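You operate a simulated robot arm through the tools that you are given. There is no shell and no other tool.

You run a simulated robot arm. Do the job below in one go: nothing can be reset, and whatever is moved stays where it is left.

TASK
Close the carton in the frame, lay the brown strip along its seam and rub it down.
Fine: rub with the rubber block and put it back; the other strips stay on their board. Set down upright: black rubber block.

It is judged by the outcome, as a careful person would: the job done as asked, and still so three seconds after it is handed in. It fails if anything else is knocked over, pushed out of place, dropped, spilled or broken.

THE ROBOT
A 6-joint arm with a two-finger gripper, fixed in place. Base frame: the origin is at the foot of the arm, x ahead of it, y to its left, z up; the work surface is at about z = 0.85. Readings come in m, degrees, newtons and seconds.
It reaches about 1.298 m from its shoulder. Its first joint turns from -149.0 to 149.0 degrees. Payload 1.57 kg.
The tool frame sits at the grasp point between the pads (the TCP): z along the fingers, y along the line on which they close. The tips reach 0.021 m beyond it. Largest opening 0.07 m; the body of the gripper starts 0.05 m behind the TCP.
Orientation is told as [roll, pitch, yaw] about the base's x, y, z axes, in that order, counted from this pose: with the fingers straight down and closing along the base's y, the tool's x points along the base's -x, its y along +y and its z along -z.

THE INTERFACE
- The arm moves only by the tool play_rows. Its argument "commands" is a list of rows, each an object (a shift or turn left out is 0, a gripper value left out holds the last) with "delta_pos": the shift along the base's x, y, z in m, a list of three; "turn": the turn, a rotation vector about the base's x, y, z in degrees, a list of three; "jaw": the gripper command, from -1 (fully open) to 1 (shut), values between in proportion. In form: [{"delta_pos": [dx, dy, dz], "turn": [rx, ry, rz], "jaw": jaw}, ...]. A call has 1 to 20 rows; each row shifts and turns the commanded pose from where the row before left it. Each row takes 0.2 s and may step no farther than 0.05 m and 8.6 degrees from the row before; otherwise, or with a gripper value out of range, the whole call is refused. Where a pose cannot be reached the arm comes as near as it can. A force on the tool above 40 N (or 10 N above the force at the start of the call, whichever is more), or a blocked arm, ends the call early, and 0.2 s more pass. The fingers move at their own pace and stop on an object; they squeeze with about 30 N. The grip force told is the motor's: it shows also when the fingers shut on nothing. Time passes only in rows, and 0.2 s behind the last, so rows that do not move let the fingers close. The reply holds the time, the measured pose of the TCP, the force on the tool along the base axes, the opening and the grip force, in the units named above and with some noise, with the torque about the TCP (base axes, N m) and any sound that the robot's microphone picked up.
- Cameras (640 x 400 px; columns grow to the right, rows downward): "scene" is fixed at [0.038, -0.4955, 1.5641]; the picture's right is [0.32, -0.95, 0.00], its down [-0.41, -0.14, -0.90] and it looks along [0.86, 0.28, -0.43] (base axes); focal length 332 px, centre (320, 200). "wrist" rides on the gripper at [0.079, 0.004, -0.081] in the tool frame; the picture's right is [-0.05, 1.00, 0.00], its down [-0.67, -0.04, -0.74] and it looks along [-0.74, -0.04, 0.67] (tool axes); focal length 256 px, centre (320, 200).
- capture(camera): a new picture of that camera. It takes no simulated time.
- lift_body(by): slides the trunk up (or, below 0, down) by that many m; the arm rides with it, the base frame stays. It gives what a move gives, with no picture.
- locate(camera, pixels): for up to 12 pixels [column, row] of the newest picture of that camera ("zoom" is the newest enlarged one), the place [x, y, z] in the base frame of the surface seen there, good to about 0.003 m, but the place of the scene camera against the robot may be out by one fixed shift of up to 0.018 m in any direction. It takes no simulated time.
- inspect(camera, box): a new picture of the part [left, top, right, bottom] of that camera's present view, enlarged. It takes no simulated time.
- hand_in(): hands the job in; it is judged then, once.

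Open the gripper and draw the arm clear of the work before you hand the job in, unless the task says otherwise.

The tools are called by a JSON object that holds its "method" and its "body". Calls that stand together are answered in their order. play_rows: Moves the arm, as the interface text tells. Its arguments: {"type":"object","properties":{"commands":{"type":"array","items":{"type":"object","properties":{"delta_pos":{"type":"array","items":{"type":"number"}},"turn":{"type":"array","items":{"type":"number"}},"jaw":{"type":"number"}}}}},"required":["commands"]} The other tools are called the same way: lift_body (by) slides the trunk up or down; capture (camera) takes a picture; locate (camera, pixels) gives the place of the surface under pixels of a picture; inspect (camera, box) takes an enlarged picture of a part of a camera's view; hand_in () hands the job in.

At the start:

```text
time: 0.0
tcp_pos: [0.9154, 0.1922, 1.2372]
ee_rot: [0.1, 0.1, -0.1]
ft_force: [0.4, -0.3, 0.7]
moment: [0.02, 0.0, 0.04]
width: 0.0699
gripper_force: 0.2
trunk travel left (down, up): [-0.918, 0.052]
```

scene: 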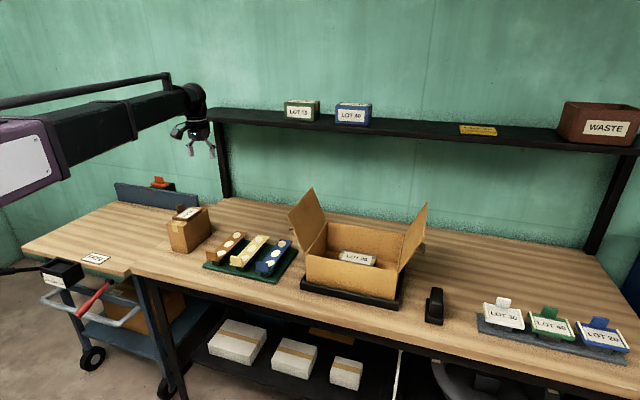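
wrist: 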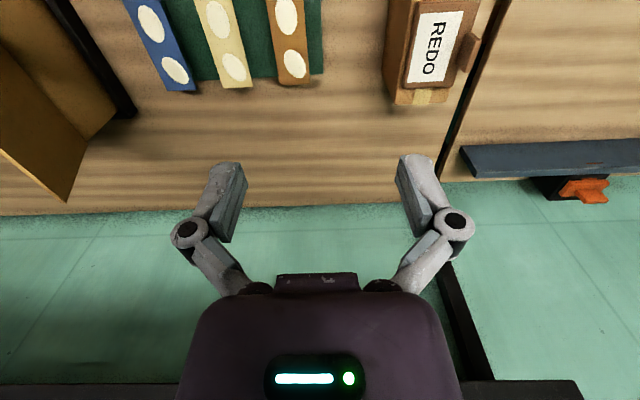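

I start by looking closely at the carton (around 350,250), the strips (245,255) and the rubber block (435,305) in the scene view.

{"method": "inspect", "body": {"camera": "scene", "box": [270, 170, 460, 330]}}

{"method": "inspect", "body": {"camera": "scene", "box": [150, 190, 310, 290]}}

{"method": "inspect", "body": {"camera": "scene", "box": [400, 270, 640, 380]}}

```text
2.50 times, centred on (365, 250) of scene
```

zoom: 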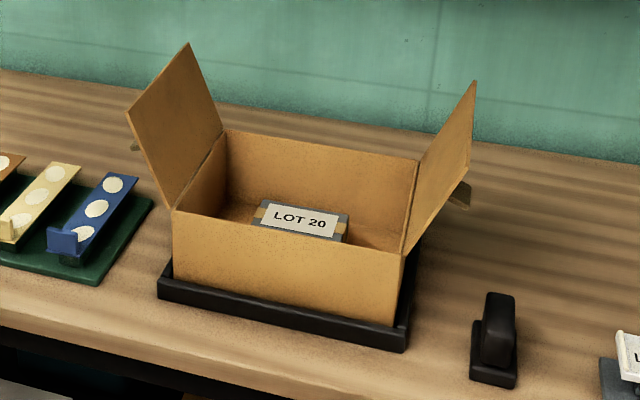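

```text
4.00 times, centred on (230, 240) of scene
```

zoom: 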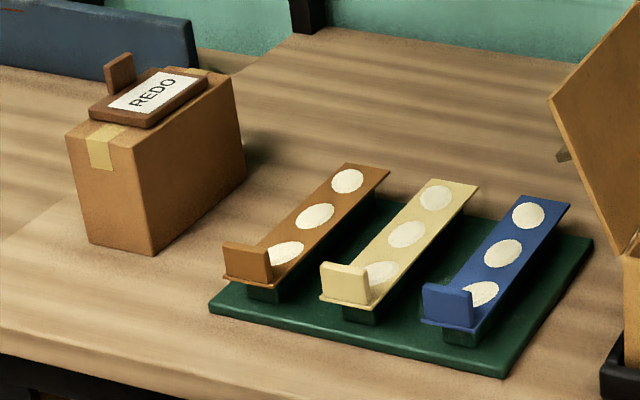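

```text
2.67 times, centred on (520, 325) of scene
```

zoom: 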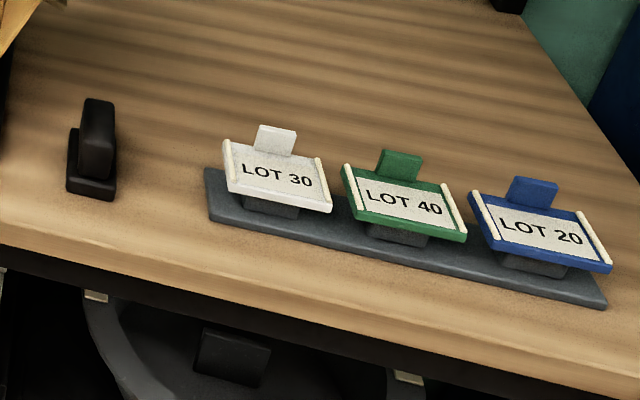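

The carton has two open flaps, left and right, each with a small tab on the outside. I locate key points on the carton, flaps, strips and block.

{"method": "inspect", "body": {"camera": "scene", "box": [270, 170, 460, 330]}}

{"method": "locate", "body": {"camera": "zoom", "pixels": [[189, 45], [130, 113], [222, 133], [175, 206], [474, 84], [417, 163], [404, 250], [470, 170], [160, 285], [405, 345], [460, 195], [134, 146]]}}

{"method": "locate", "body": {"camera": "zoom", "pixels": [[300, 218], [268, 205], [345, 218], [497, 298], [512, 330], [475, 375], [510, 383], [520, 345], [490, 360], [290, 235], [225, 150], [410, 230]]}}

```text
2.50 times, centred on (365, 250) of scene
```

zoom: 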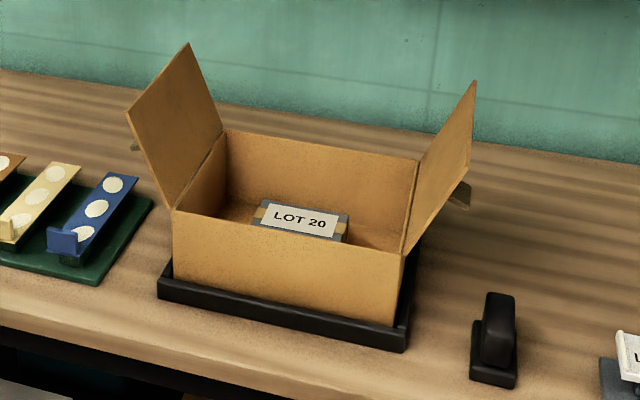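

```text
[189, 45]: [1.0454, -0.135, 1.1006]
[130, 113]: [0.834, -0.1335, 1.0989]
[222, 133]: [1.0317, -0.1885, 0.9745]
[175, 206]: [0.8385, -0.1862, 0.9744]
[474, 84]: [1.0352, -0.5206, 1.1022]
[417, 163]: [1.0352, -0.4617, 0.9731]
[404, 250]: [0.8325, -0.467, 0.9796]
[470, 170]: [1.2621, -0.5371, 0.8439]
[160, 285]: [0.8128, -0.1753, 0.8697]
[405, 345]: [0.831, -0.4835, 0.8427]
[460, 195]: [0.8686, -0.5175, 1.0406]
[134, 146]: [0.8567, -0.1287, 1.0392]
```

```text
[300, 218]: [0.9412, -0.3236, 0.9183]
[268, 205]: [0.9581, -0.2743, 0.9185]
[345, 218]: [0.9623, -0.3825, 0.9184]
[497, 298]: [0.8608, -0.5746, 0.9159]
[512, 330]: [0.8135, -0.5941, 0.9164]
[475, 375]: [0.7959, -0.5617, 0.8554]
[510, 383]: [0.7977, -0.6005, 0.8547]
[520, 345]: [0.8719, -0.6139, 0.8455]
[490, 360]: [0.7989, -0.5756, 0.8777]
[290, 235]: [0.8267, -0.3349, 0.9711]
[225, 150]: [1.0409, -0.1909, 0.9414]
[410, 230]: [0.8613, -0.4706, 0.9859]
```

The carton spans about x 0.835–1.035, y −0.19 to −0.465 with its top at z≈0.975, and the flaps are about half that width. Next I measure the strips and the board in a fresh zoom.

{"method": "inspect", "body": {"camera": "scene", "box": [195, 220, 305, 290]}}

{"method": "locate", "body": {"camera": "scene", "pixels": [[207, 252], [217, 252], [212, 260], [238, 232], [246, 234], [228, 243], [212, 276], [275, 283], [297, 250], [187, 214], [178, 250], [210, 210]]}}

```text
5.71 times, centred on (250, 255) of scene
```

zoom: 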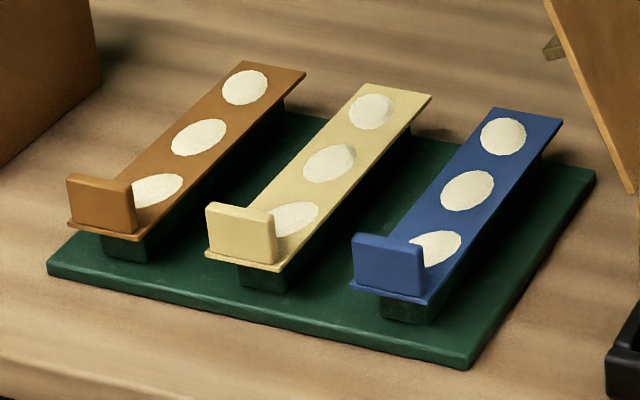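

```text
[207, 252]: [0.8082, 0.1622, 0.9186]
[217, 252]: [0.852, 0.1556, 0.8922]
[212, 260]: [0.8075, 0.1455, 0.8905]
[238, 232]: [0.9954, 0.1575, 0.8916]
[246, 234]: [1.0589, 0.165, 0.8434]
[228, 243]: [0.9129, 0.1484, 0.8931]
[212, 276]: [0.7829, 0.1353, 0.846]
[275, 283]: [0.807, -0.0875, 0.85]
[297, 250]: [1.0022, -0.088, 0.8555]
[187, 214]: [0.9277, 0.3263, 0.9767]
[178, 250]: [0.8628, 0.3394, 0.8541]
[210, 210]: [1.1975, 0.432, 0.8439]
```

The brown strip runs along x from about 0.80 to 1.0 at y≈0.155, with an upright tab at its near end. I turn the gripper −90° and shut it while moving beside the left flap, so the wrist camera can see the flap's outside.

{"method": "play_rows", "body": {"commands": [{"delta_pos": [0, -0.015, 0.005], "turn": [0, 0, -8.18], "jaw": 1}, {"delta_pos": [0, -0.015, 0.005], "turn": [0, 0, -8.18]}, {"delta_pos": [0, -0.015, 0.005], "turn": [0, 0, -8.18]}, {"delta_pos": [0, -0.015, 0.005], "turn": [0, 0, -8.18]}, {"delta_pos": [0, -0.015, 0], "turn": [0, 0, -8.18]}, {"delta_pos": [0, -0.015, 0], "turn": [0, 0, -8.18]}, {"delta_pos": [0, -0.015, 0], "turn": [0, 0, -8.18]}, {"delta_pos": [0, -0.015, 0], "turn": [0, 0, -8.18]}, {"delta_pos": [0, -0.015, 0], "turn": [0, 0, -8.18]}, {"delta_pos": [0, -0.015, 0], "turn": [0, 0, -8.18]}, {"delta_pos": [0, -0.015, 0], "turn": [0, 0, -8.18]}, {}]}}

{"method": "capture", "body": {"camera": "wrist"}}

{"method": "capture", "body": {"camera": "scene"}}

```text
time: 2.6
tcp_pos: [0.9136, 0.0266, 1.2371]
ee_rot: [0.0, 0.0, -90.1]
ft_force: [-0.2, -0.2, -0.2]
moment: [-0.02, -0.01, -0.02]
width: 0.0001
gripper_force: 28.3
out of reach, approached as far as the arm can: row 1, 2, 3, 4
trunk travel left (down, up): [-0.918, 0.052]
```

```text
taken
```

wrist: 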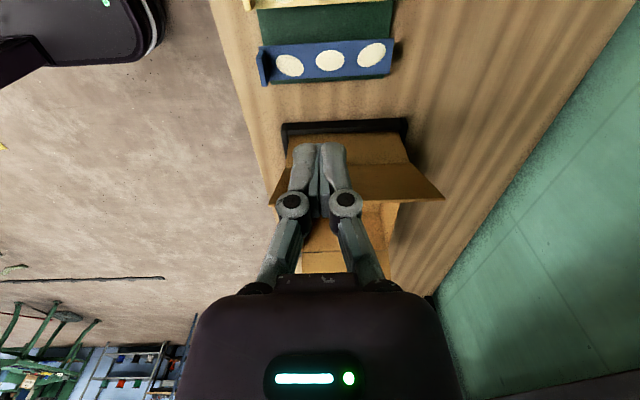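

```text
taken
```

scene: 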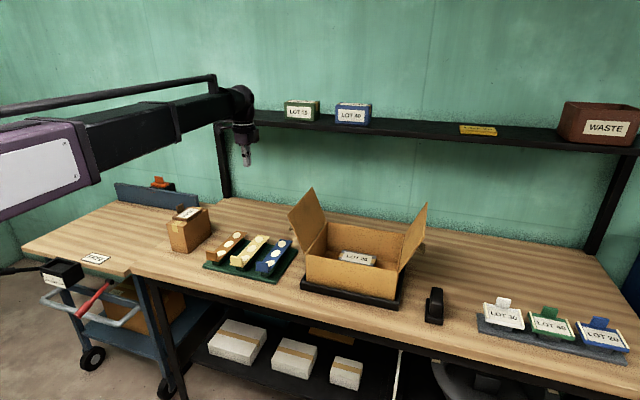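

The fingers are shut and the pose is turned. I zoom the wrist view on the left flap's outside face around (355,175).

{"method": "inspect", "body": {"camera": "wrist", "box": [240, 100, 480, 250]}}

{"method": "locate", "body": {"camera": "wrist", "pixels": [[272, 200], [440, 195], [285, 125], [405, 120], [400, 140], [262, 50], [262, 80], [388, 42], [388, 72], [370, 145], [300, 265], [393, 240]]}}

```text
2.67 times, centred on (360, 175) of wrist
```

zoom: 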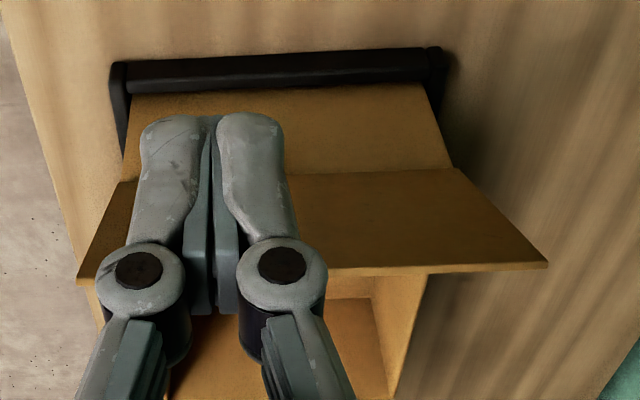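

```text
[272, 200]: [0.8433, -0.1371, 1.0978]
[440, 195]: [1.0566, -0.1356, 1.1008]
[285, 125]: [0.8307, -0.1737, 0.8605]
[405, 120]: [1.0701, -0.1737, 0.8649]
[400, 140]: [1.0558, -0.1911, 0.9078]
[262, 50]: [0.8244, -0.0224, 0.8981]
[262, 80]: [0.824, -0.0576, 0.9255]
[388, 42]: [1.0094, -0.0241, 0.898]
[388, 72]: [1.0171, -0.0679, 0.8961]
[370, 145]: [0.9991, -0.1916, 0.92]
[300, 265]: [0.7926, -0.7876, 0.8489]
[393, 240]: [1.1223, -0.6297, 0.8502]
```

The wrist camera puts the flap's top edge at x 0.843–1.057, y −0.136, z 1.10, about 1 cm farther in x than the scene camera says. The fingers hide the middle of the flap, so I shift to −x for a clear view.

{"method": "play_rows", "body": {"commands": [{"delta_pos": [-0.04, 0.01, 0]}, {"delta_pos": [-0.04, 0.01, 0]}, {"delta_pos": [-0.04, 0.01, 0]}, {"delta_pos": [-0.02, 0, 0]}, {}]}}

{"method": "inspect", "body": {"camera": "wrist", "box": [300, 70, 620, 270]}}

```text
time: 3.8
tcp_pos: [0.7754, 0.0563, 1.2353]
ee_rot: [0.0, 0.0, -90.0]
ft_force: [-0.9, -0.2, -0.7]
moment: [-0.04, 0.01, 0.01]
width: 0.0
gripper_force: 29.1
trunk travel left (down, up): [-0.918, 0.052]
```

```text
2.00 times, centred on (460, 170) of wrist
```

zoom: 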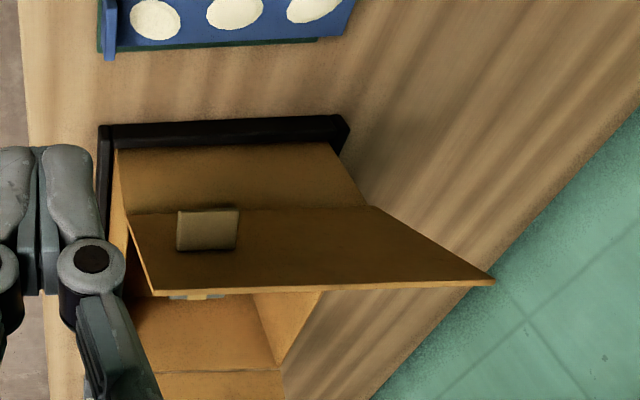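

{"method": "locate", "body": {"camera": "zoom", "pixels": [[208, 230], [180, 214], [236, 212], [180, 246], [234, 246], [152, 293], [493, 282], [128, 213], [372, 208], [300, 245], [400, 250], [205, 212]]}}

```text
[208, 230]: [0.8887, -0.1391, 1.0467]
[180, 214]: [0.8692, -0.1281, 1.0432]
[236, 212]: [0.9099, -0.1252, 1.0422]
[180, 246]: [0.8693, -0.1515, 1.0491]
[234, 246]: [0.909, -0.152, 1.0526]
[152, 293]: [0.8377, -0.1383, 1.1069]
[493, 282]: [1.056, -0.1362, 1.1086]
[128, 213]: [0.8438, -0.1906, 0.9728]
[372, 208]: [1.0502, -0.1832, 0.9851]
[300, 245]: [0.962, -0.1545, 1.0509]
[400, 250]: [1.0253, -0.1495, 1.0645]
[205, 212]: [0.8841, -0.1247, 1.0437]
```

The flap carries a small upright tab at x 0.868–0.910, about 8 cm from the hinge. I will push at x≈0.96, clear of that tab, so I move the shut fingers to just outside the flap's upper part.

{"method": "play_rows", "body": {"commands": [{"delta_pos": [0.0308, -0.0217, -0.0228]}, {"delta_pos": [0.0308, -0.0217, -0.0228]}, {"delta_pos": [0.0308, -0.0217, -0.0228]}, {"delta_pos": [0.0308, -0.0217, -0.0228]}, {"delta_pos": [0.0308, -0.0217, -0.0228]}, {"delta_pos": [0.0308, -0.0217, -0.0228]}, {}]}}

```text
time: 5.4
tcp_pos: [0.96, -0.0729, 1.2379]
ee_rot: [-0.1, 0.0, -90.0]
ft_force: [-0.1, -0.9, 0.3]
moment: [0.01, -0.04, 0.03]
width: 0.0002
gripper_force: 28.1
out of reach, approached as far as the arm can: row 1, 2, 3, 4, 5, 6
trunk travel left (down, up): [-0.918, 0.052]
```

The height stayed at 1.238 although I commanded it down, so the arm seems to move in a plane and the trunk does the lifting. I lower the trunk a little to check how the pose follows.

{"method": "lift_body", "body": {"by": -0.03}}

{"method": "capture", "body": {"camera": "scene"}}

```text
time: 6.2
tcp_pos: [0.9583, -0.0727, 1.2074]
ee_rot: [0.0, -0.1, -90.0]
ft_force: [0.1, 0.1, -0.3]
moment: [0.0, 0.01, 0.01]
width: 0.0
gripper_force: 28.9
trunk travel left (down, up): [-0.888, 0.082]
```

```text
taken
```

scene: 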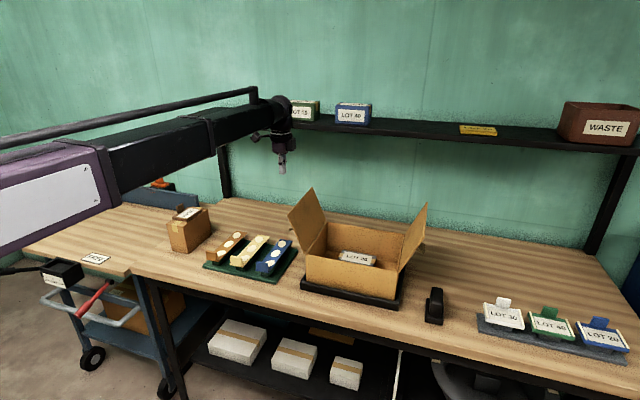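

The TCP follows the trunk exactly (1.238 → 1.207). I check whether the arm can change height by itself with a small downward row.

{"method": "play_rows", "body": {"commands": [{"delta_pos": [0, 0, -0.02]}, {}]}}

```text
time: 6.8
tcp_pos: [0.9592, -0.0728, 1.2064]
ee_rot: [0.0, 0.0, -89.9]
ft_force: [-0.2, 0.9, 0.3]
moment: [-0.01, 0.05, 0.01]
width: 0.0
gripper_force: 28.6
out of reach, approached as far as the arm can: row 1
trunk travel left (down, up): [-0.888, 0.082]
```

Confirmed: height comes only from the trunk. The fingers are at y −0.073, clear of the flap edge at y −0.136, so I lower the trunk 0.11 to bring the tips to z≈1.075.

{"method": "lift_body", "body": {"by": -0.11}}

{"method": "capture", "body": {"camera": "wrist"}}

```text
time: 8.2
tcp_pos: [0.9605, -0.0741, 1.0982]
ee_rot: [0.0, 0.0, -90.0]
ft_force: [-0.4, -0.2, 0.8]
moment: [-0.02, -0.02, 0.0]
width: 0.0
gripper_force: 28.5
trunk travel left (down, up): [-0.778, 0.192]
```

```text
taken
```

wrist: 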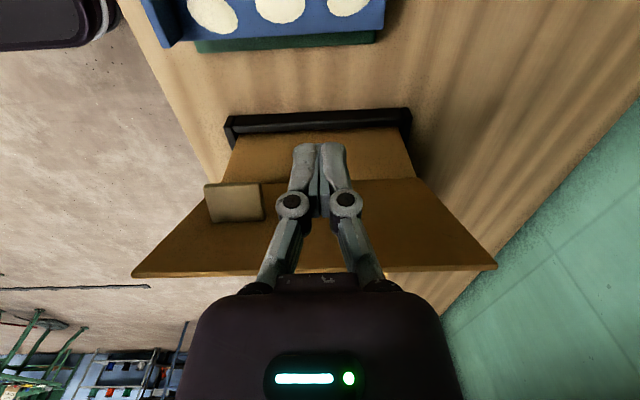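

The fingertips sit between the tab (left, at 235,200) and the flap's far end. I push slowly toward −y against the flap.

{"method": "play_rows", "body": {"commands": [{"delta_pos": [0, -0.015, 0]}, {"delta_pos": [0, -0.015, 0]}, {"delta_pos": [0, -0.015, 0]}, {"delta_pos": [0, -0.015, 0]}, {"delta_pos": [0, -0.015, 0]}, {"delta_pos": [0, -0.015, 0]}, {"delta_pos": [0, -0.015, 0]}]}}

{"method": "capture", "body": {"camera": "scene"}}

```text
time: 9.8
tcp_pos: [0.9604, -0.1788, 1.0964]
ee_rot: [0.0, 0.0, -89.9]
ft_force: [0.2, 0.6, -0.4]
moment: [-0.04, 0.02, 0.02]
width: 0.0001
gripper_force: 29.0
trunk travel left (down, up): [-0.778, 0.192]
```

```text
taken
```

scene: 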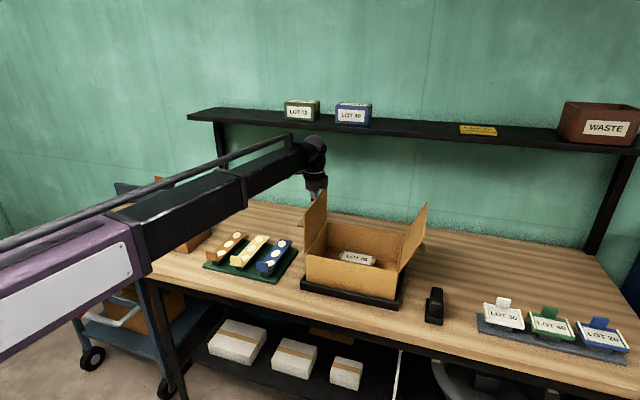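

The left flap is now about vertical and the push needs almost no force. I continue toward −y to tip it inward.

{"method": "play_rows", "body": {"commands": [{"delta_pos": [0, -0.015, 0]}, {"delta_pos": [0, -0.015, 0]}, {"delta_pos": [0, -0.015, 0]}, {"delta_pos": [0, -0.015, 0]}]}}

{"method": "capture", "body": {"camera": "scene"}}

{"method": "capture", "body": {"camera": "wrist"}}

```text
time: 10.8
tcp_pos: [0.9597, -0.2389, 1.0972]
ee_rot: [0.0, 0.0, -90.1]
ft_force: [-0.3, 0.3, 0.0]
moment: [0.02, -0.03, -0.04]
width: 0.0
gripper_force: 28.7
trunk travel left (down, up): [-0.778, 0.192]
```

```text
taken
```

scene: 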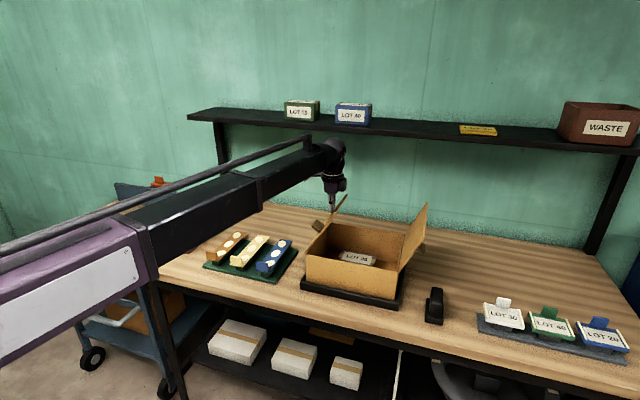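

```text
taken
```

wrist: 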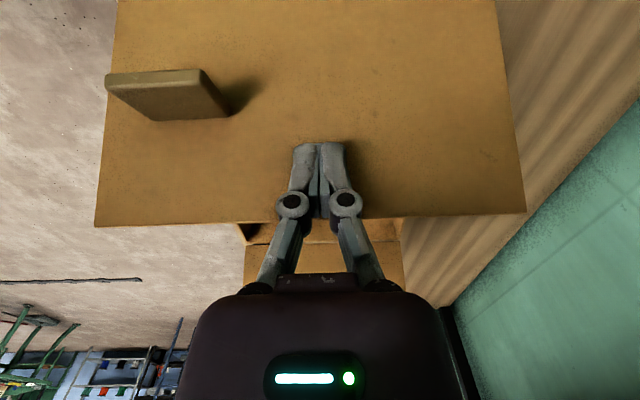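

The flap follows, now about 120° round, with the fingertips on its outer face at (320,150). I alternate trunk lowering and small −y moves to press it shut.

{"method": "lift_body", "body": {"by": -0.04}}

{"method": "play_rows", "body": {"commands": [{"delta_pos": [0, -0.015, 0]}, {"delta_pos": [0, -0.015, 0]}]}}

{"method": "lift_body", "body": {"by": -0.03}}

{"method": "capture", "body": {"camera": "wrist"}}

{"method": "capture", "body": {"camera": "scene"}}

```text
time: 11.6
tcp_pos: [0.9602, -0.2378, 1.056]
ee_rot: [-0.1, 0.0, -90.0]
ft_force: [-0.4, 0.1, -0.7]
moment: [0.01, 0.0, -0.02]
width: 0.0003
gripper_force: 28.3
trunk travel left (down, up): [-0.738, 0.232]
```

```text
time: 12.2
tcp_pos: [0.9597, -0.2695, 1.0567]
ee_rot: [0.0, 0.1, -89.9]
ft_force: [0.6, 0.7, -0.1]
moment: [-0.01, -0.02, -0.01]
width: 0.0001
gripper_force: 28.7
trunk travel left (down, up): [-0.738, 0.232]
```

```text
time: 12.9
tcp_pos: [0.96, -0.2674, 1.0268]
ee_rot: [0.1, -0.1, -90.0]
ft_force: [0.6, 0.9, -0.2]
moment: [-0.03, 0.05, -0.03]
width: 0.0001
gripper_force: 28.2
trunk travel left (down, up): [-0.708, 0.262]
```

```text
taken
```

wrist: 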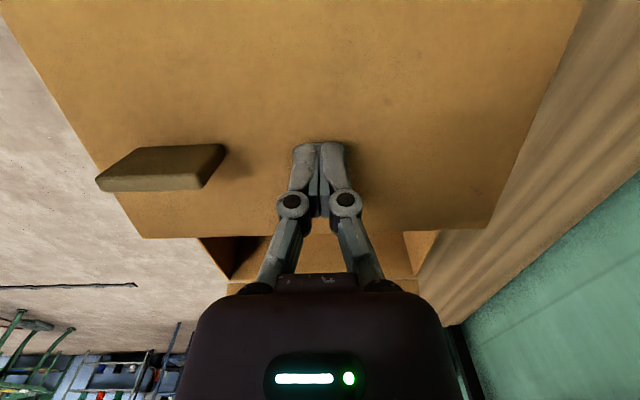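

```text
taken
```

scene: 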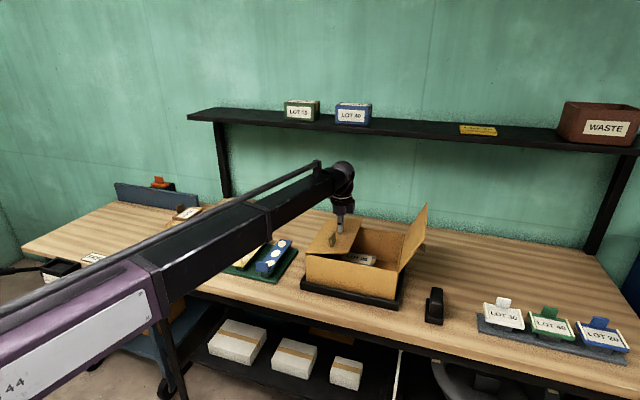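

The left flap is at about 160° and forces stay near zero. I move a little more toward its free edge and lower in smaller steps.

{"method": "play_rows", "body": {"commands": [{"delta_pos": [0, -0.015, 0]}, {}]}}

{"method": "lift_body", "body": {"by": -0.015}}

{"method": "lift_body", "body": {"by": -0.007}}

{"method": "capture", "body": {"camera": "scene"}}

{"method": "inspect", "body": {"camera": "scene", "box": [270, 170, 460, 330]}}

```text
time: 13.6
tcp_pos: [0.9593, -0.283, 1.0262]
ee_rot: [0.0, 0.0, -90.0]
ft_force: [-0.2, 0.1, -0.1]
moment: [-0.01, 0.0, -0.02]
width: 0.0
gripper_force: 28.8
trunk travel left (down, up): [-0.708, 0.262]
```

```text
time: 14.2
tcp_pos: [0.9598, -0.2832, 1.0115]
ee_rot: [0.1, 0.0, -90.0]
ft_force: [0.2, 0.1, 0.3]
moment: [-0.02, 0.01, 0.05]
width: 0.0001
gripper_force: 28.7
trunk travel left (down, up): [-0.693, 0.277]
```

```text
time: 14.7
tcp_pos: [0.9596, -0.2833, 1.0059]
ee_rot: [0.2, 0.1, -89.9]
ft_force: [4.1, -0.7, 9.8]
moment: [0.0, -0.03, -0.01]
width: 0.0057
gripper_force: 28.4
trunk travel left (down, up): [-0.686, 0.284]
```

```text
taken
```

scene: 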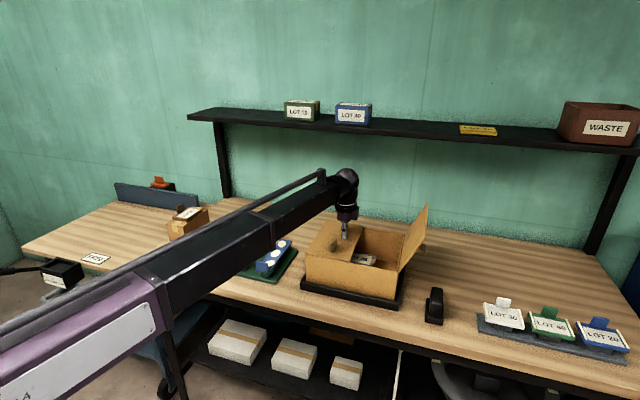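

```text
2.50 times, centred on (365, 250) of scene
```

zoom: 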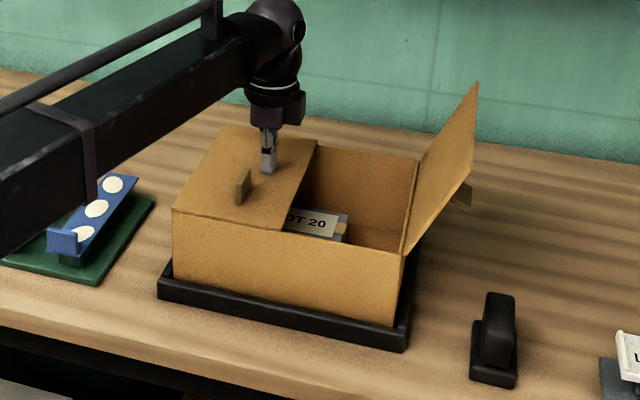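

The left flap lies flat: contact at TCP z 1.006 with 9.8 N, so the lid surface is at z≈0.985. I lift the trunk clear and check that it stays shut.

{"method": "lift_body", "body": {"by": 0.15}}

{"method": "inspect", "body": {"camera": "scene", "box": [270, 170, 460, 330]}}

{"method": "capture", "body": {"camera": "wrist"}}

```text
time: 16.5
tcp_pos: [0.9614, -0.2825, 1.154]
ee_rot: [0.0, 0.1, -89.9]
ft_force: [-0.2, 0.1, -0.5]
moment: [-0.03, 0.0, -0.02]
width: 0.0
gripper_force: 28.1
trunk travel left (down, up): [-0.836, 0.134]
```

```text
2.50 times, centred on (365, 250) of scene
```

zoom: 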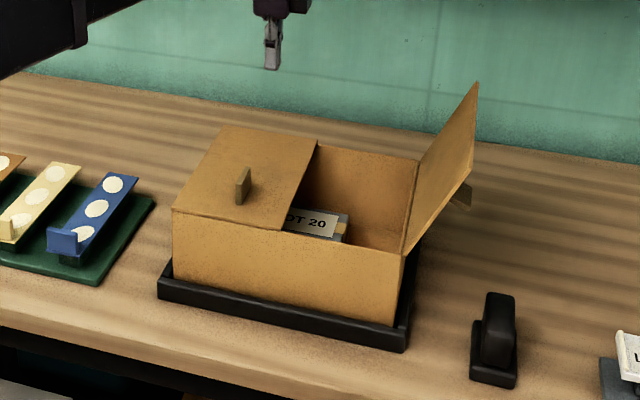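

```text
taken
```

wrist: 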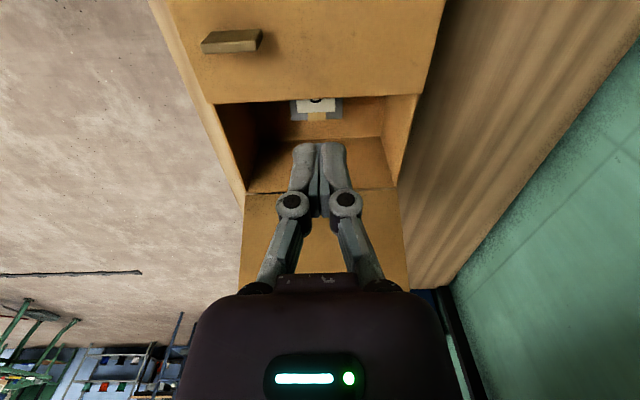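

The left flap stays shut. I move over to the outside of the right flap (top edge at y≈−0.523, z≈1.10), passing above it with tips at z 1.133.

{"method": "play_rows", "body": {"commands": [{"delta_pos": [0, -0.038, 0]}, {"delta_pos": [0, -0.038, 0]}, {"delta_pos": [0, -0.038, 0]}, {"delta_pos": [0, -0.038, 0]}, {"delta_pos": [0, -0.038, 0]}, {"delta_pos": [0, -0.038, 0]}, {"delta_pos": [0, -0.038, 0]}, {"delta_pos": [0, -0.038, 0]}, {}]}}

{"method": "capture", "body": {"camera": "scene"}}

{"method": "capture", "body": {"camera": "wrist"}}

```text
time: 18.5
tcp_pos: [0.9588, -0.5852, 1.1552]
ee_rot: [0.1, 0.0, -89.9]
ft_force: [-0.3, 0.5, 0.5]
moment: [-0.03, 0.02, -0.01]
width: 0.0
gripper_force: 27.9
trunk travel left (down, up): [-0.836, 0.134]
```

```text
taken
```

scene: 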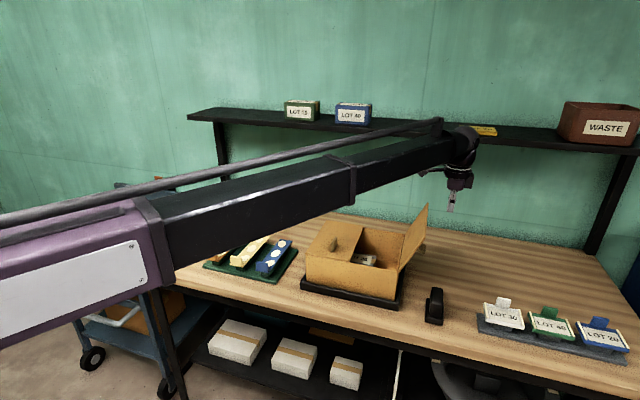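

```text
taken
```

wrist: 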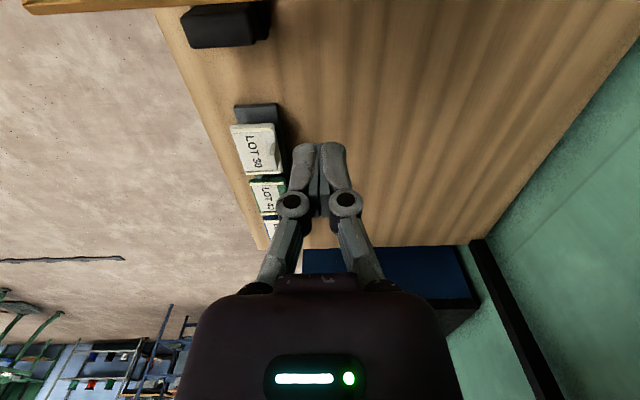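

The fingers are on the far side of the right flap at y −0.585 with the arm beam well above it. I lower the trunk to put the tips at z≈1.077 beside the flap.

{"method": "lift_body", "body": {"by": -0.057}}

{"method": "inspect", "body": {"camera": "scene", "box": [320, 130, 510, 290]}}

```text
time: 19.5
tcp_pos: [0.9587, -0.5857, 1.0972]
ee_rot: [0.0, 0.0, -90.0]
ft_force: [-0.3, 0.2, -0.1]
moment: [0.01, -0.01, 0.02]
width: 0.0
gripper_force: 28.2
trunk travel left (down, up): [-0.779, 0.191]
```

```text
2.50 times, centred on (415, 210) of scene
```

zoom: 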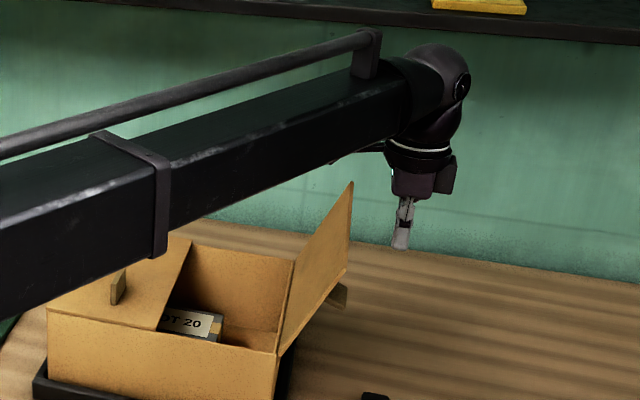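

Clearance looks good, with the fingertips right of the flap edge. I push toward +y in small steps to tip the right flap inward.

{"method": "play_rows", "body": {"commands": [{"delta_pos": [0, 0.0153, 0]}, {"delta_pos": [0, 0.0153, 0]}, {"delta_pos": [0, 0.0153, 0]}, {"delta_pos": [0, 0.0153, 0]}, {"delta_pos": [0, 0.0153, 0]}, {"delta_pos": [0, 0.0153, 0]}, {"delta_pos": [0, 0.0153, 0]}, {"delta_pos": [0, 0.0153, 0]}, {"delta_pos": [0, 0.0153, 0]}, {"delta_pos": [0, 0.0153, 0]}, {"delta_pos": [0, 0.0153, 0]}]}}

{"method": "inspect", "body": {"camera": "scene", "box": [300, 150, 490, 310]}}

```text
time: 21.9
tcp_pos: [0.9584, -0.4173, 1.0965]
ee_rot: [0.0, 0.0, -90.1]
ft_force: [0.9, 0.1, -0.9]
moment: [0.02, 0.0, 0.01]
width: 0.0
gripper_force: 28.4
trunk travel left (down, up): [-0.779, 0.191]
```

```text
2.50 times, centred on (395, 230) of scene
```

zoom: 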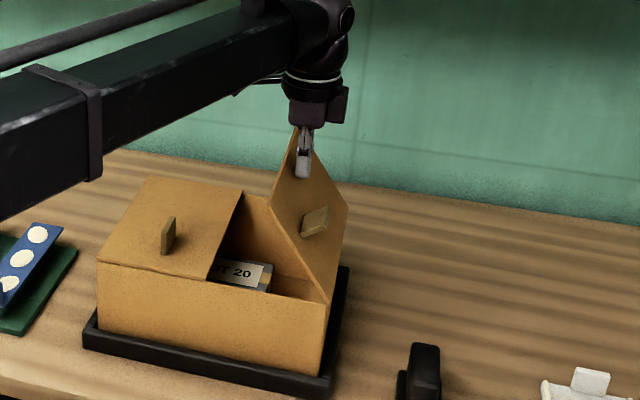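

The right flap has tipped inward with the fingers on its outer face. I repeat the same lowering sequence as on the left.

{"method": "lift_body", "body": {"by": -0.04}}

{"method": "play_rows", "body": {"commands": [{"delta_pos": [0, 0.015, 0]}, {"delta_pos": [0, 0.015, 0]}]}}

{"method": "lift_body", "body": {"by": -0.03}}

{"method": "play_rows", "body": {"commands": [{"delta_pos": [0, 0.014, 0]}, {}]}}

{"method": "inspect", "body": {"camera": "scene", "box": [280, 170, 470, 330]}}

```text
time: 22.7
tcp_pos: [0.9591, -0.4175, 1.0583]
ee_rot: [0.0, 0.0, -90.1]
ft_force: [-0.7, 0.8, -0.2]
moment: [0.05, 0.0, -0.03]
width: 0.0
gripper_force: 28.6
trunk travel left (down, up): [-0.739, 0.231]
```

```text
time: 23.3
tcp_pos: [0.9582, -0.3879, 1.0568]
ee_rot: [0.1, 0.0, -90.0]
ft_force: [0.2, 0.3, -0.1]
moment: [0.01, 0.0, 0.02]
width: 0.0
gripper_force: 28.6
trunk travel left (down, up): [-0.739, 0.231]
```

```text
time: 24.1
tcp_pos: [0.958, -0.3886, 1.0277]
ee_rot: [0.0, 0.1, -90.0]
ft_force: [-0.6, -0.5, 0.6]
moment: [0.01, 0.02, -0.02]
width: 0.0
gripper_force: 28.8
trunk travel left (down, up): [-0.709, 0.261]
```

```text
time: 24.6
tcp_pos: [0.9592, -0.3752, 1.0287]
ee_rot: [0.0, 0.1, -89.9]
ft_force: [0.0, 0.0, -0.1]
moment: [0.0, 0.02, 0.0]
width: 0.0002
gripper_force: 28.5
trunk travel left (down, up): [-0.709, 0.261]
```

```text
2.50 times, centred on (375, 250) of scene
```

zoom: 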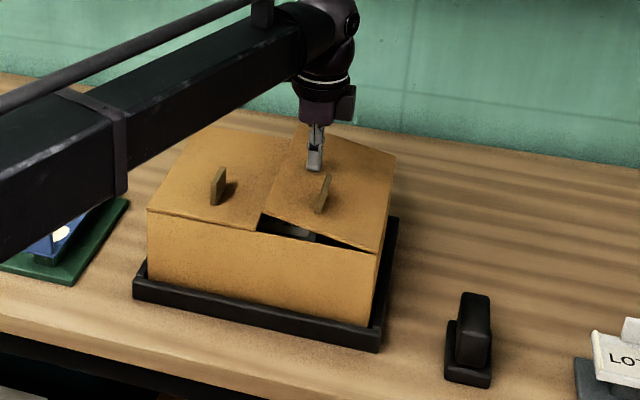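

Nearly shut. I lower the last bit gently, as on the left.

{"method": "lift_body", "body": {"by": -0.016}}

{"method": "lift_body", "body": {"by": -0.006}}

{"method": "lift_body", "body": {"by": 0.1}}

{"method": "inspect", "body": {"camera": "scene", "box": [280, 170, 470, 330]}}

{"method": "capture", "body": {"camera": "wrist"}}

```text
time: 25.3
tcp_pos: [0.9581, -0.374, 1.0123]
ee_rot: [0.1, 0.0, -90.0]
ft_force: [0.0, 0.1, 0.1]
moment: [0.02, -0.01, 0.03]
width: 0.0002
gripper_force: 28.9
trunk travel left (down, up): [-0.693, 0.277]
```

```text
time: 25.8
tcp_pos: [0.9587, -0.3757, 1.005]
ee_rot: [0.0, 0.0, -90.0]
ft_force: [0.3, 0.7, 2.0]
moment: [0.0, 0.02, -0.02]
width: 0.0061
gripper_force: 29.0
trunk travel left (down, up): [-0.687, 0.283]
```

```text
time: 27.2
tcp_pos: [0.9575, -0.3747, 1.1051]
ee_rot: [0.0, 0.1, -90.0]
ft_force: [-0.6, -0.4, 0.1]
moment: [0.01, 0.03, -0.02]
width: 0.0
gripper_force: 28.7
trunk travel left (down, up): [-0.787, 0.183]
```

```text
2.50 times, centred on (375, 250) of scene
```

zoom: 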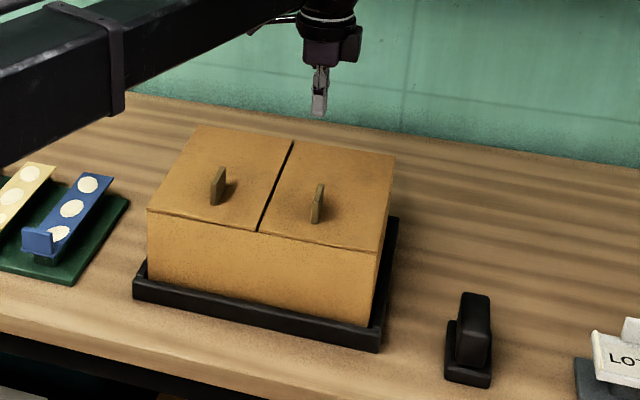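

```text
taken
```

wrist: 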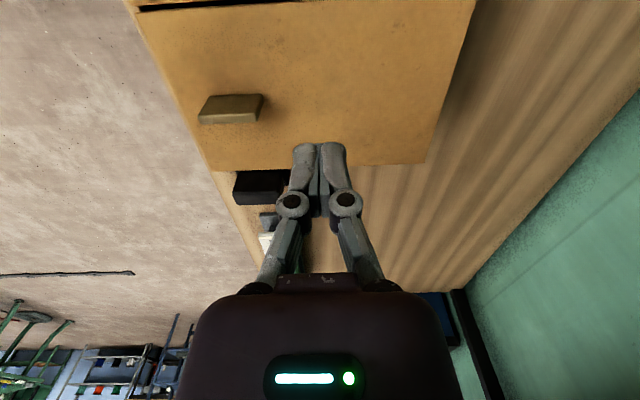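

Both flaps lie flat with a thin seam between them. I move to +y and take a wrist view to measure the seam accurately.

{"method": "play_rows", "body": {"commands": [{"delta_pos": [-0.02, 0.045, 0]}, {"delta_pos": [-0.02, 0.045, 0]}, {"delta_pos": [-0.02, 0.045, 0]}, {"delta_pos": [-0.02, 0.045, 0]}, {"delta_pos": [0, 0.045, 0]}, {}]}}

{"method": "lift_body", "body": {"by": 0.08}}

{"method": "capture", "body": {"camera": "wrist"}}

```text
time: 28.6
tcp_pos: [0.8789, -0.1497, 1.106]
ee_rot: [0.0, 0.1, -90.0]
ft_force: [-0.4, 0.0, 0.4]
moment: [0.0, 0.02, -0.01]
width: 0.0
gripper_force: 28.5
trunk travel left (down, up): [-0.787, 0.183]
```

```text
time: 29.7
tcp_pos: [0.8788, -0.1502, 1.1849]
ee_rot: [0.0, 0.1, -90.0]
ft_force: [-0.4, 0.5, -0.3]
moment: [0.0, 0.01, 0.0]
width: 0.0
gripper_force: 28.8
trunk travel left (down, up): [-0.867, 0.103]
```

```text
taken
```

wrist: 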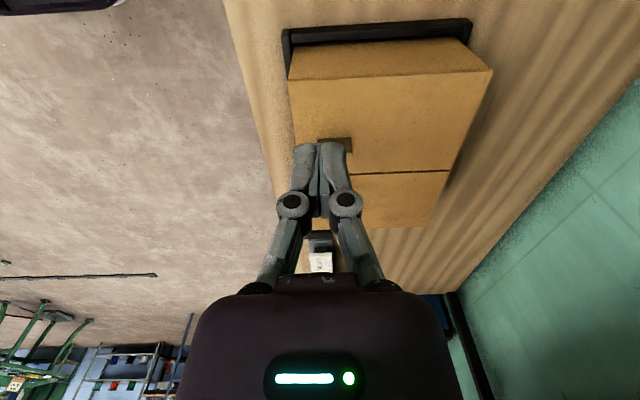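

{"method": "inspect", "body": {"camera": "wrist", "box": [270, 60, 510, 240]}}

{"method": "locate", "body": {"camera": "wrist", "pixels": [[291, 84], [492, 71], [447, 171], [355, 174], [295, 150], [400, 173], [432, 225], [370, 225], [380, 120], [420, 200], [340, 80], [440, 190]]}}

```text
2.22 times, centred on (390, 150) of wrist
```

zoom: 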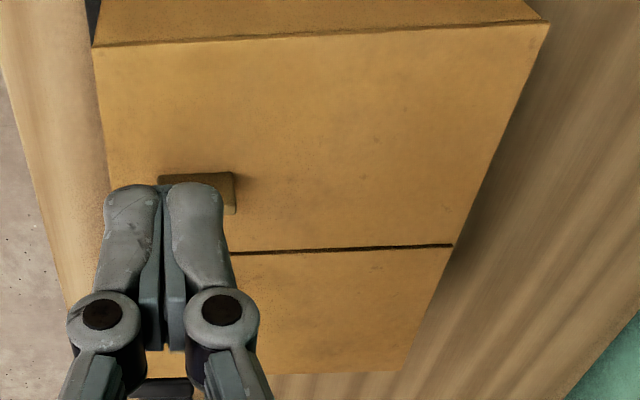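

```text
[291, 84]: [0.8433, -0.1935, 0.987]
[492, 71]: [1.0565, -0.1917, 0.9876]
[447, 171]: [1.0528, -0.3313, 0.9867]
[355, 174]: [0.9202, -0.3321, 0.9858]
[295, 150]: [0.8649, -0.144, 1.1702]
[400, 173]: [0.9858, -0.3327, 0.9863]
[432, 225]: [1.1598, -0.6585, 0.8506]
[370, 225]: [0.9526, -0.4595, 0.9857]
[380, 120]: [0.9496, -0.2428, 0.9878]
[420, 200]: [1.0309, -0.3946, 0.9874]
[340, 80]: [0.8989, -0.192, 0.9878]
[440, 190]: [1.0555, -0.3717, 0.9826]
```

The wrist view gives the lid x 0.843–1.056, seam at y −0.332, lid top z 0.987. Now I go over to the strips to measure the brown one the same way.

{"method": "play_rows", "body": {"commands": [{"delta_pos": [-0.016, 0.045, 0]}, {"delta_pos": [-0.016, 0.045, 0]}, {"delta_pos": [-0.016, 0.045, 0]}, {"delta_pos": [-0.016, 0.045, 0]}, {"delta_pos": [-0.016, 0.045, 0]}, {"delta_pos": [-0.016, 0.045, 0]}, {"delta_pos": [-0.016, 0.045, 0]}, {"delta_pos": [-0.016, 0.045, 0]}, {"delta_pos": [-0.016, 0.045, 0]}, {"delta_pos": [-0.016, 0.025, 0]}, {}]}}

{"method": "capture", "body": {"camera": "wrist"}}

{"method": "capture", "body": {"camera": "scene"}}

```text
time: 32.1
tcp_pos: [0.7187, 0.2802, 1.1856]
ee_rot: [0.0, 0.0, -89.9]
ft_force: [0.8, 0.4, -0.3]
moment: [0.0, 0.01, 0.0]
width: 0.0001
gripper_force: 28.7
trunk travel left (down, up): [-0.867, 0.103]
```

```text
taken
```

wrist: 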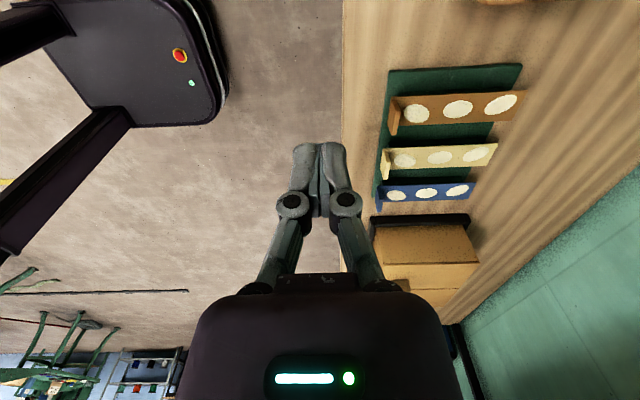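

```text
taken
```

scene: 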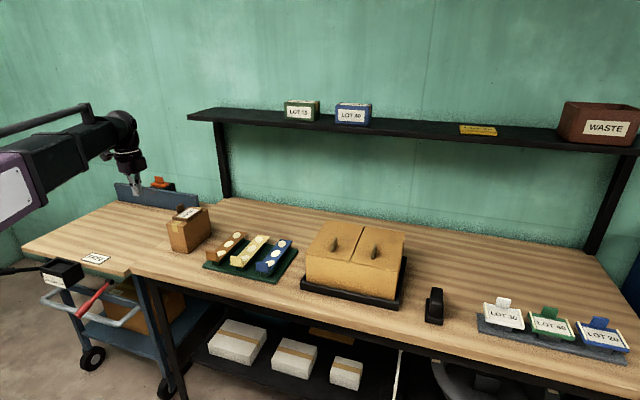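

{"method": "inspect", "body": {"camera": "wrist", "box": [370, 50, 550, 220]}}

{"method": "locate", "body": {"camera": "wrist", "pixels": [[392, 97], [394, 132], [399, 124], [521, 118], [525, 91], [402, 97], [390, 105], [460, 108], [460, 98], [460, 120], [497, 145], [495, 165]]}}

```text
2.35 times, centred on (460, 135) of wrist
```

zoom: 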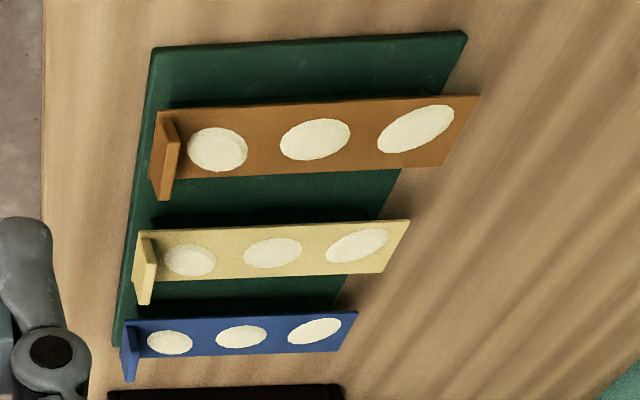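

```text
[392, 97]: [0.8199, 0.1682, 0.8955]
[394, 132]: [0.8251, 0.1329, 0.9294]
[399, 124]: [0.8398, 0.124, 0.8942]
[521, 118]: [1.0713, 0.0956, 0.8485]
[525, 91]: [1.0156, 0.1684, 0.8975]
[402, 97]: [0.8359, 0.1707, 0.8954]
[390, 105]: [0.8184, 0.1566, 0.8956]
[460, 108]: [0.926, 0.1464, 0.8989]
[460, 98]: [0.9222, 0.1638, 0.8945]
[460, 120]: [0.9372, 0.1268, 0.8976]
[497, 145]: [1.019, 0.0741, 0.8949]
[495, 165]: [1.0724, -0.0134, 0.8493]
```

Now I locate the brown strip's tab and edges from the enlarged picture (tab corners near (160,115), (180,140), (165,195)).

{"method": "locate", "body": {"camera": "zoom", "pixels": [[158, 113], [164, 119], [178, 143], [166, 198], [152, 178], [172, 160], [158, 155], [471, 98], [440, 163], [300, 105], [300, 170], [170, 190]]}}

{"method": "inspect", "body": {"camera": "wrist", "box": [380, 80, 440, 150]}}

```text
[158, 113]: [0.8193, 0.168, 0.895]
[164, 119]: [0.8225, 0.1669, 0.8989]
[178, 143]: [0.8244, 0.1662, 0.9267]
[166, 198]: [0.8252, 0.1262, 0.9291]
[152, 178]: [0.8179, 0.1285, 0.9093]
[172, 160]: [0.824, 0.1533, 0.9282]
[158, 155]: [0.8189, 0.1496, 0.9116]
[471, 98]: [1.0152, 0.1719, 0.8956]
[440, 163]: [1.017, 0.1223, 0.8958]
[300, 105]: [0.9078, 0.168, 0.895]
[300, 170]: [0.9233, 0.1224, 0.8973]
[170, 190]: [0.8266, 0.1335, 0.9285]
```

```text
5.71 times, centred on (410, 115) of wrist
```

zoom: 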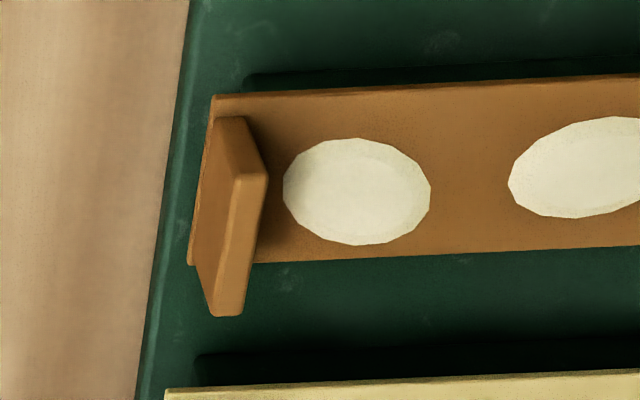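

The tab spans x 0.819–0.829, y 0.127–0.167, top z 0.929; the strip spans x 0.817–1.016, centre y 0.147, top z 0.897. Before descending I check the REDO box beside it for clearance.

{"method": "inspect", "body": {"camera": "scene", "box": [150, 170, 250, 260]}}

{"method": "locate", "body": {"camera": "scene", "pixels": [[188, 225], [210, 212], [189, 252], [168, 224], [181, 207], [181, 211], [200, 212], [190, 215]]}}

```text
4.44 times, centred on (200, 215) of scene
```

zoom: 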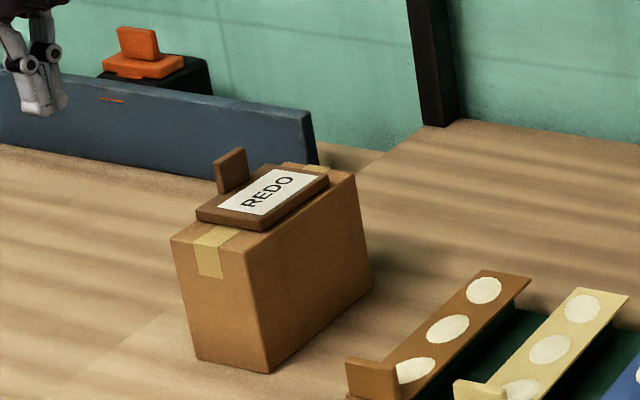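

```text
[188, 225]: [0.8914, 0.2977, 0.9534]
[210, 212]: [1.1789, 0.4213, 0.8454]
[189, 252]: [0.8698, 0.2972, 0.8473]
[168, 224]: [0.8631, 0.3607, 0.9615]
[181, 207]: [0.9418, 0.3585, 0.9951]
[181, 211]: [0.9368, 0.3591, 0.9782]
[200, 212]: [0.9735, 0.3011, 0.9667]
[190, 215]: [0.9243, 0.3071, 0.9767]
```

The REDO box starts at y≈0.295, well clear. I open the gripper and move above the brown tab at (0.8235, 0.147).

{"method": "play_rows", "body": {"commands": [{"delta_pos": [0.0262, -0.0333, 0], "jaw": -1}, {"delta_pos": [0.0262, -0.0333, 0]}, {"delta_pos": [0.0262, -0.0333, 0]}, {"delta_pos": [0.0262, -0.0333, 0]}, {}, {}]}}

{"method": "lift_body", "body": {"by": -0.21}}

{"method": "capture", "body": {"camera": "wrist"}}

{"method": "capture", "body": {"camera": "scene"}}

```text
time: 33.5
tcp_pos: [0.8258, 0.1465, 1.1858]
ee_rot: [0.1, -0.1, -90.1]
ft_force: [0.0, 0.1, -0.8]
moment: [0.0, 0.0, -0.02]
width: 0.0704
gripper_force: 0.1
trunk travel left (down, up): [-0.867, 0.103]
```

```text
time: 35.8
tcp_pos: [0.8248, 0.1468, 0.9758]
ee_rot: [-0.1, 0.0, -89.9]
ft_force: [-0.6, 0.3, -0.4]
moment: [0.01, -0.01, 0.03]
width: 0.07
gripper_force: 0.1
trunk travel left (down, up): [-0.657, 0.313]
```

```text
taken
```

wrist: 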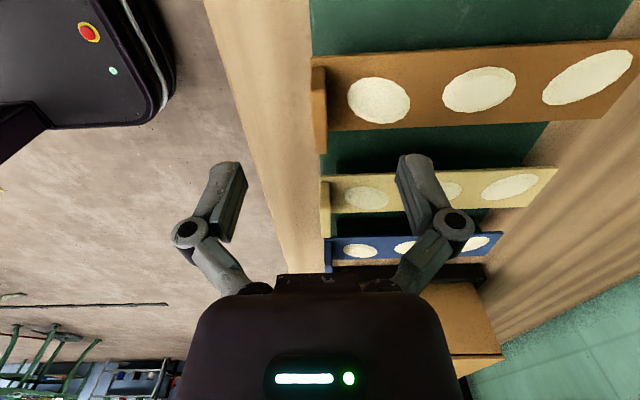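

```text
taken
```

scene: 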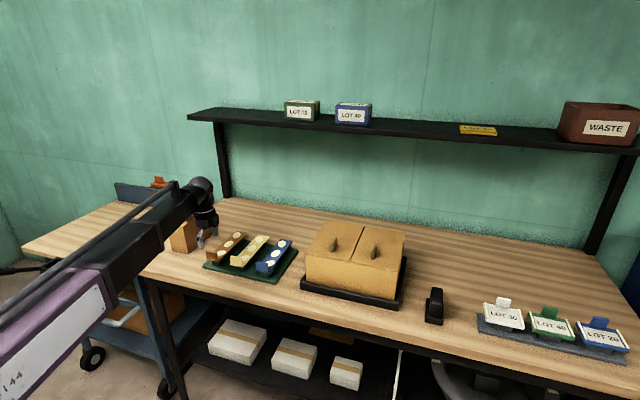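

The tab at (318,110) lines up midway between the open fingers. I re-measure it from this closer view before descending.

{"method": "locate", "body": {"camera": "wrist", "pixels": [[319, 70], [319, 90], [319, 148], [314, 120], [325, 145], [313, 70], [500, 50], [500, 120], [632, 45], [612, 115], [323, 120], [330, 165]]}}

{"method": "inspect", "body": {"camera": "wrist", "box": [290, 30, 430, 170]}}

```text
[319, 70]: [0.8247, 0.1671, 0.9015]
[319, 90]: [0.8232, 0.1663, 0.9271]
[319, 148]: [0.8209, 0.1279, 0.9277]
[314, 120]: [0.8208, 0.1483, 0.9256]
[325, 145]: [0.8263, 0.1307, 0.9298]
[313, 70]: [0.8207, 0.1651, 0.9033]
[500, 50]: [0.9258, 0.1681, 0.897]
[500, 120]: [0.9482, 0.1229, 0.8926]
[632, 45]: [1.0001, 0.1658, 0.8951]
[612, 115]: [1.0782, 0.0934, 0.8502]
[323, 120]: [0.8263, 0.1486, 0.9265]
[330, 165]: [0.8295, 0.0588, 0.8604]
```

```text
2.86 times, centred on (360, 100) of wrist
```

zoom: 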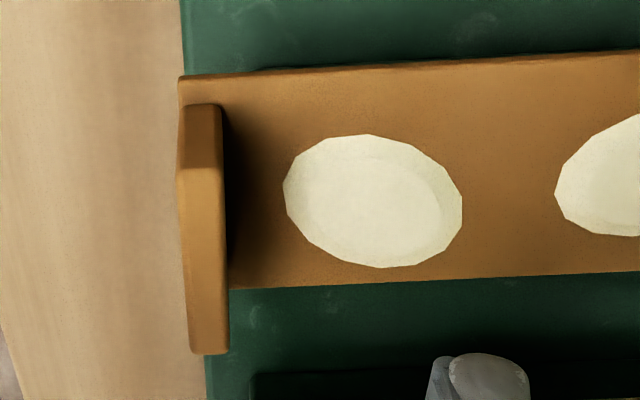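

Tab centre is (0.8235, 0.147); the gripper is at (0.825, 0.147). I lower so the tips sit ~5 mm above the strip, then close on the tab.

{"method": "lift_body", "body": {"by": -0.051}}

{"method": "play_rows", "body": {"commands": [{"delta_pos": [-0.001, 0, 0], "jaw": 1}, {}, {}, {}]}}

{"method": "capture", "body": {"camera": "wrist"}}

```text
time: 36.7
tcp_pos: [0.8252, 0.1462, 0.9244]
ee_rot: [0.0, 0.0, -89.9]
ft_force: [0.4, -1.5, 0.8]
moment: [0.0, -0.01, -0.02]
width: 0.0701
gripper_force: 0.1
trunk travel left (down, up): [-0.606, 0.364]
```

```text
time: 37.7
tcp_pos: [0.8237, 0.148, 0.9246]
ee_rot: [0.0, 0.0, -90.0]
ft_force: [1.4, 0.3, 6.6]
moment: [-0.02, -0.06, -0.01]
width: 0.0078
gripper_force: 29.8
trunk travel left (down, up): [-0.606, 0.364]
```

```text
taken
```

wrist: 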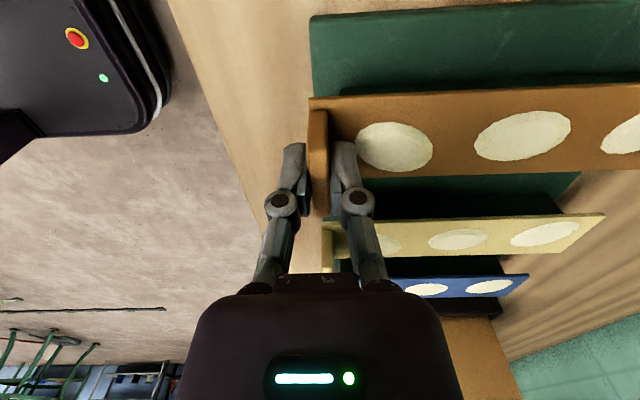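

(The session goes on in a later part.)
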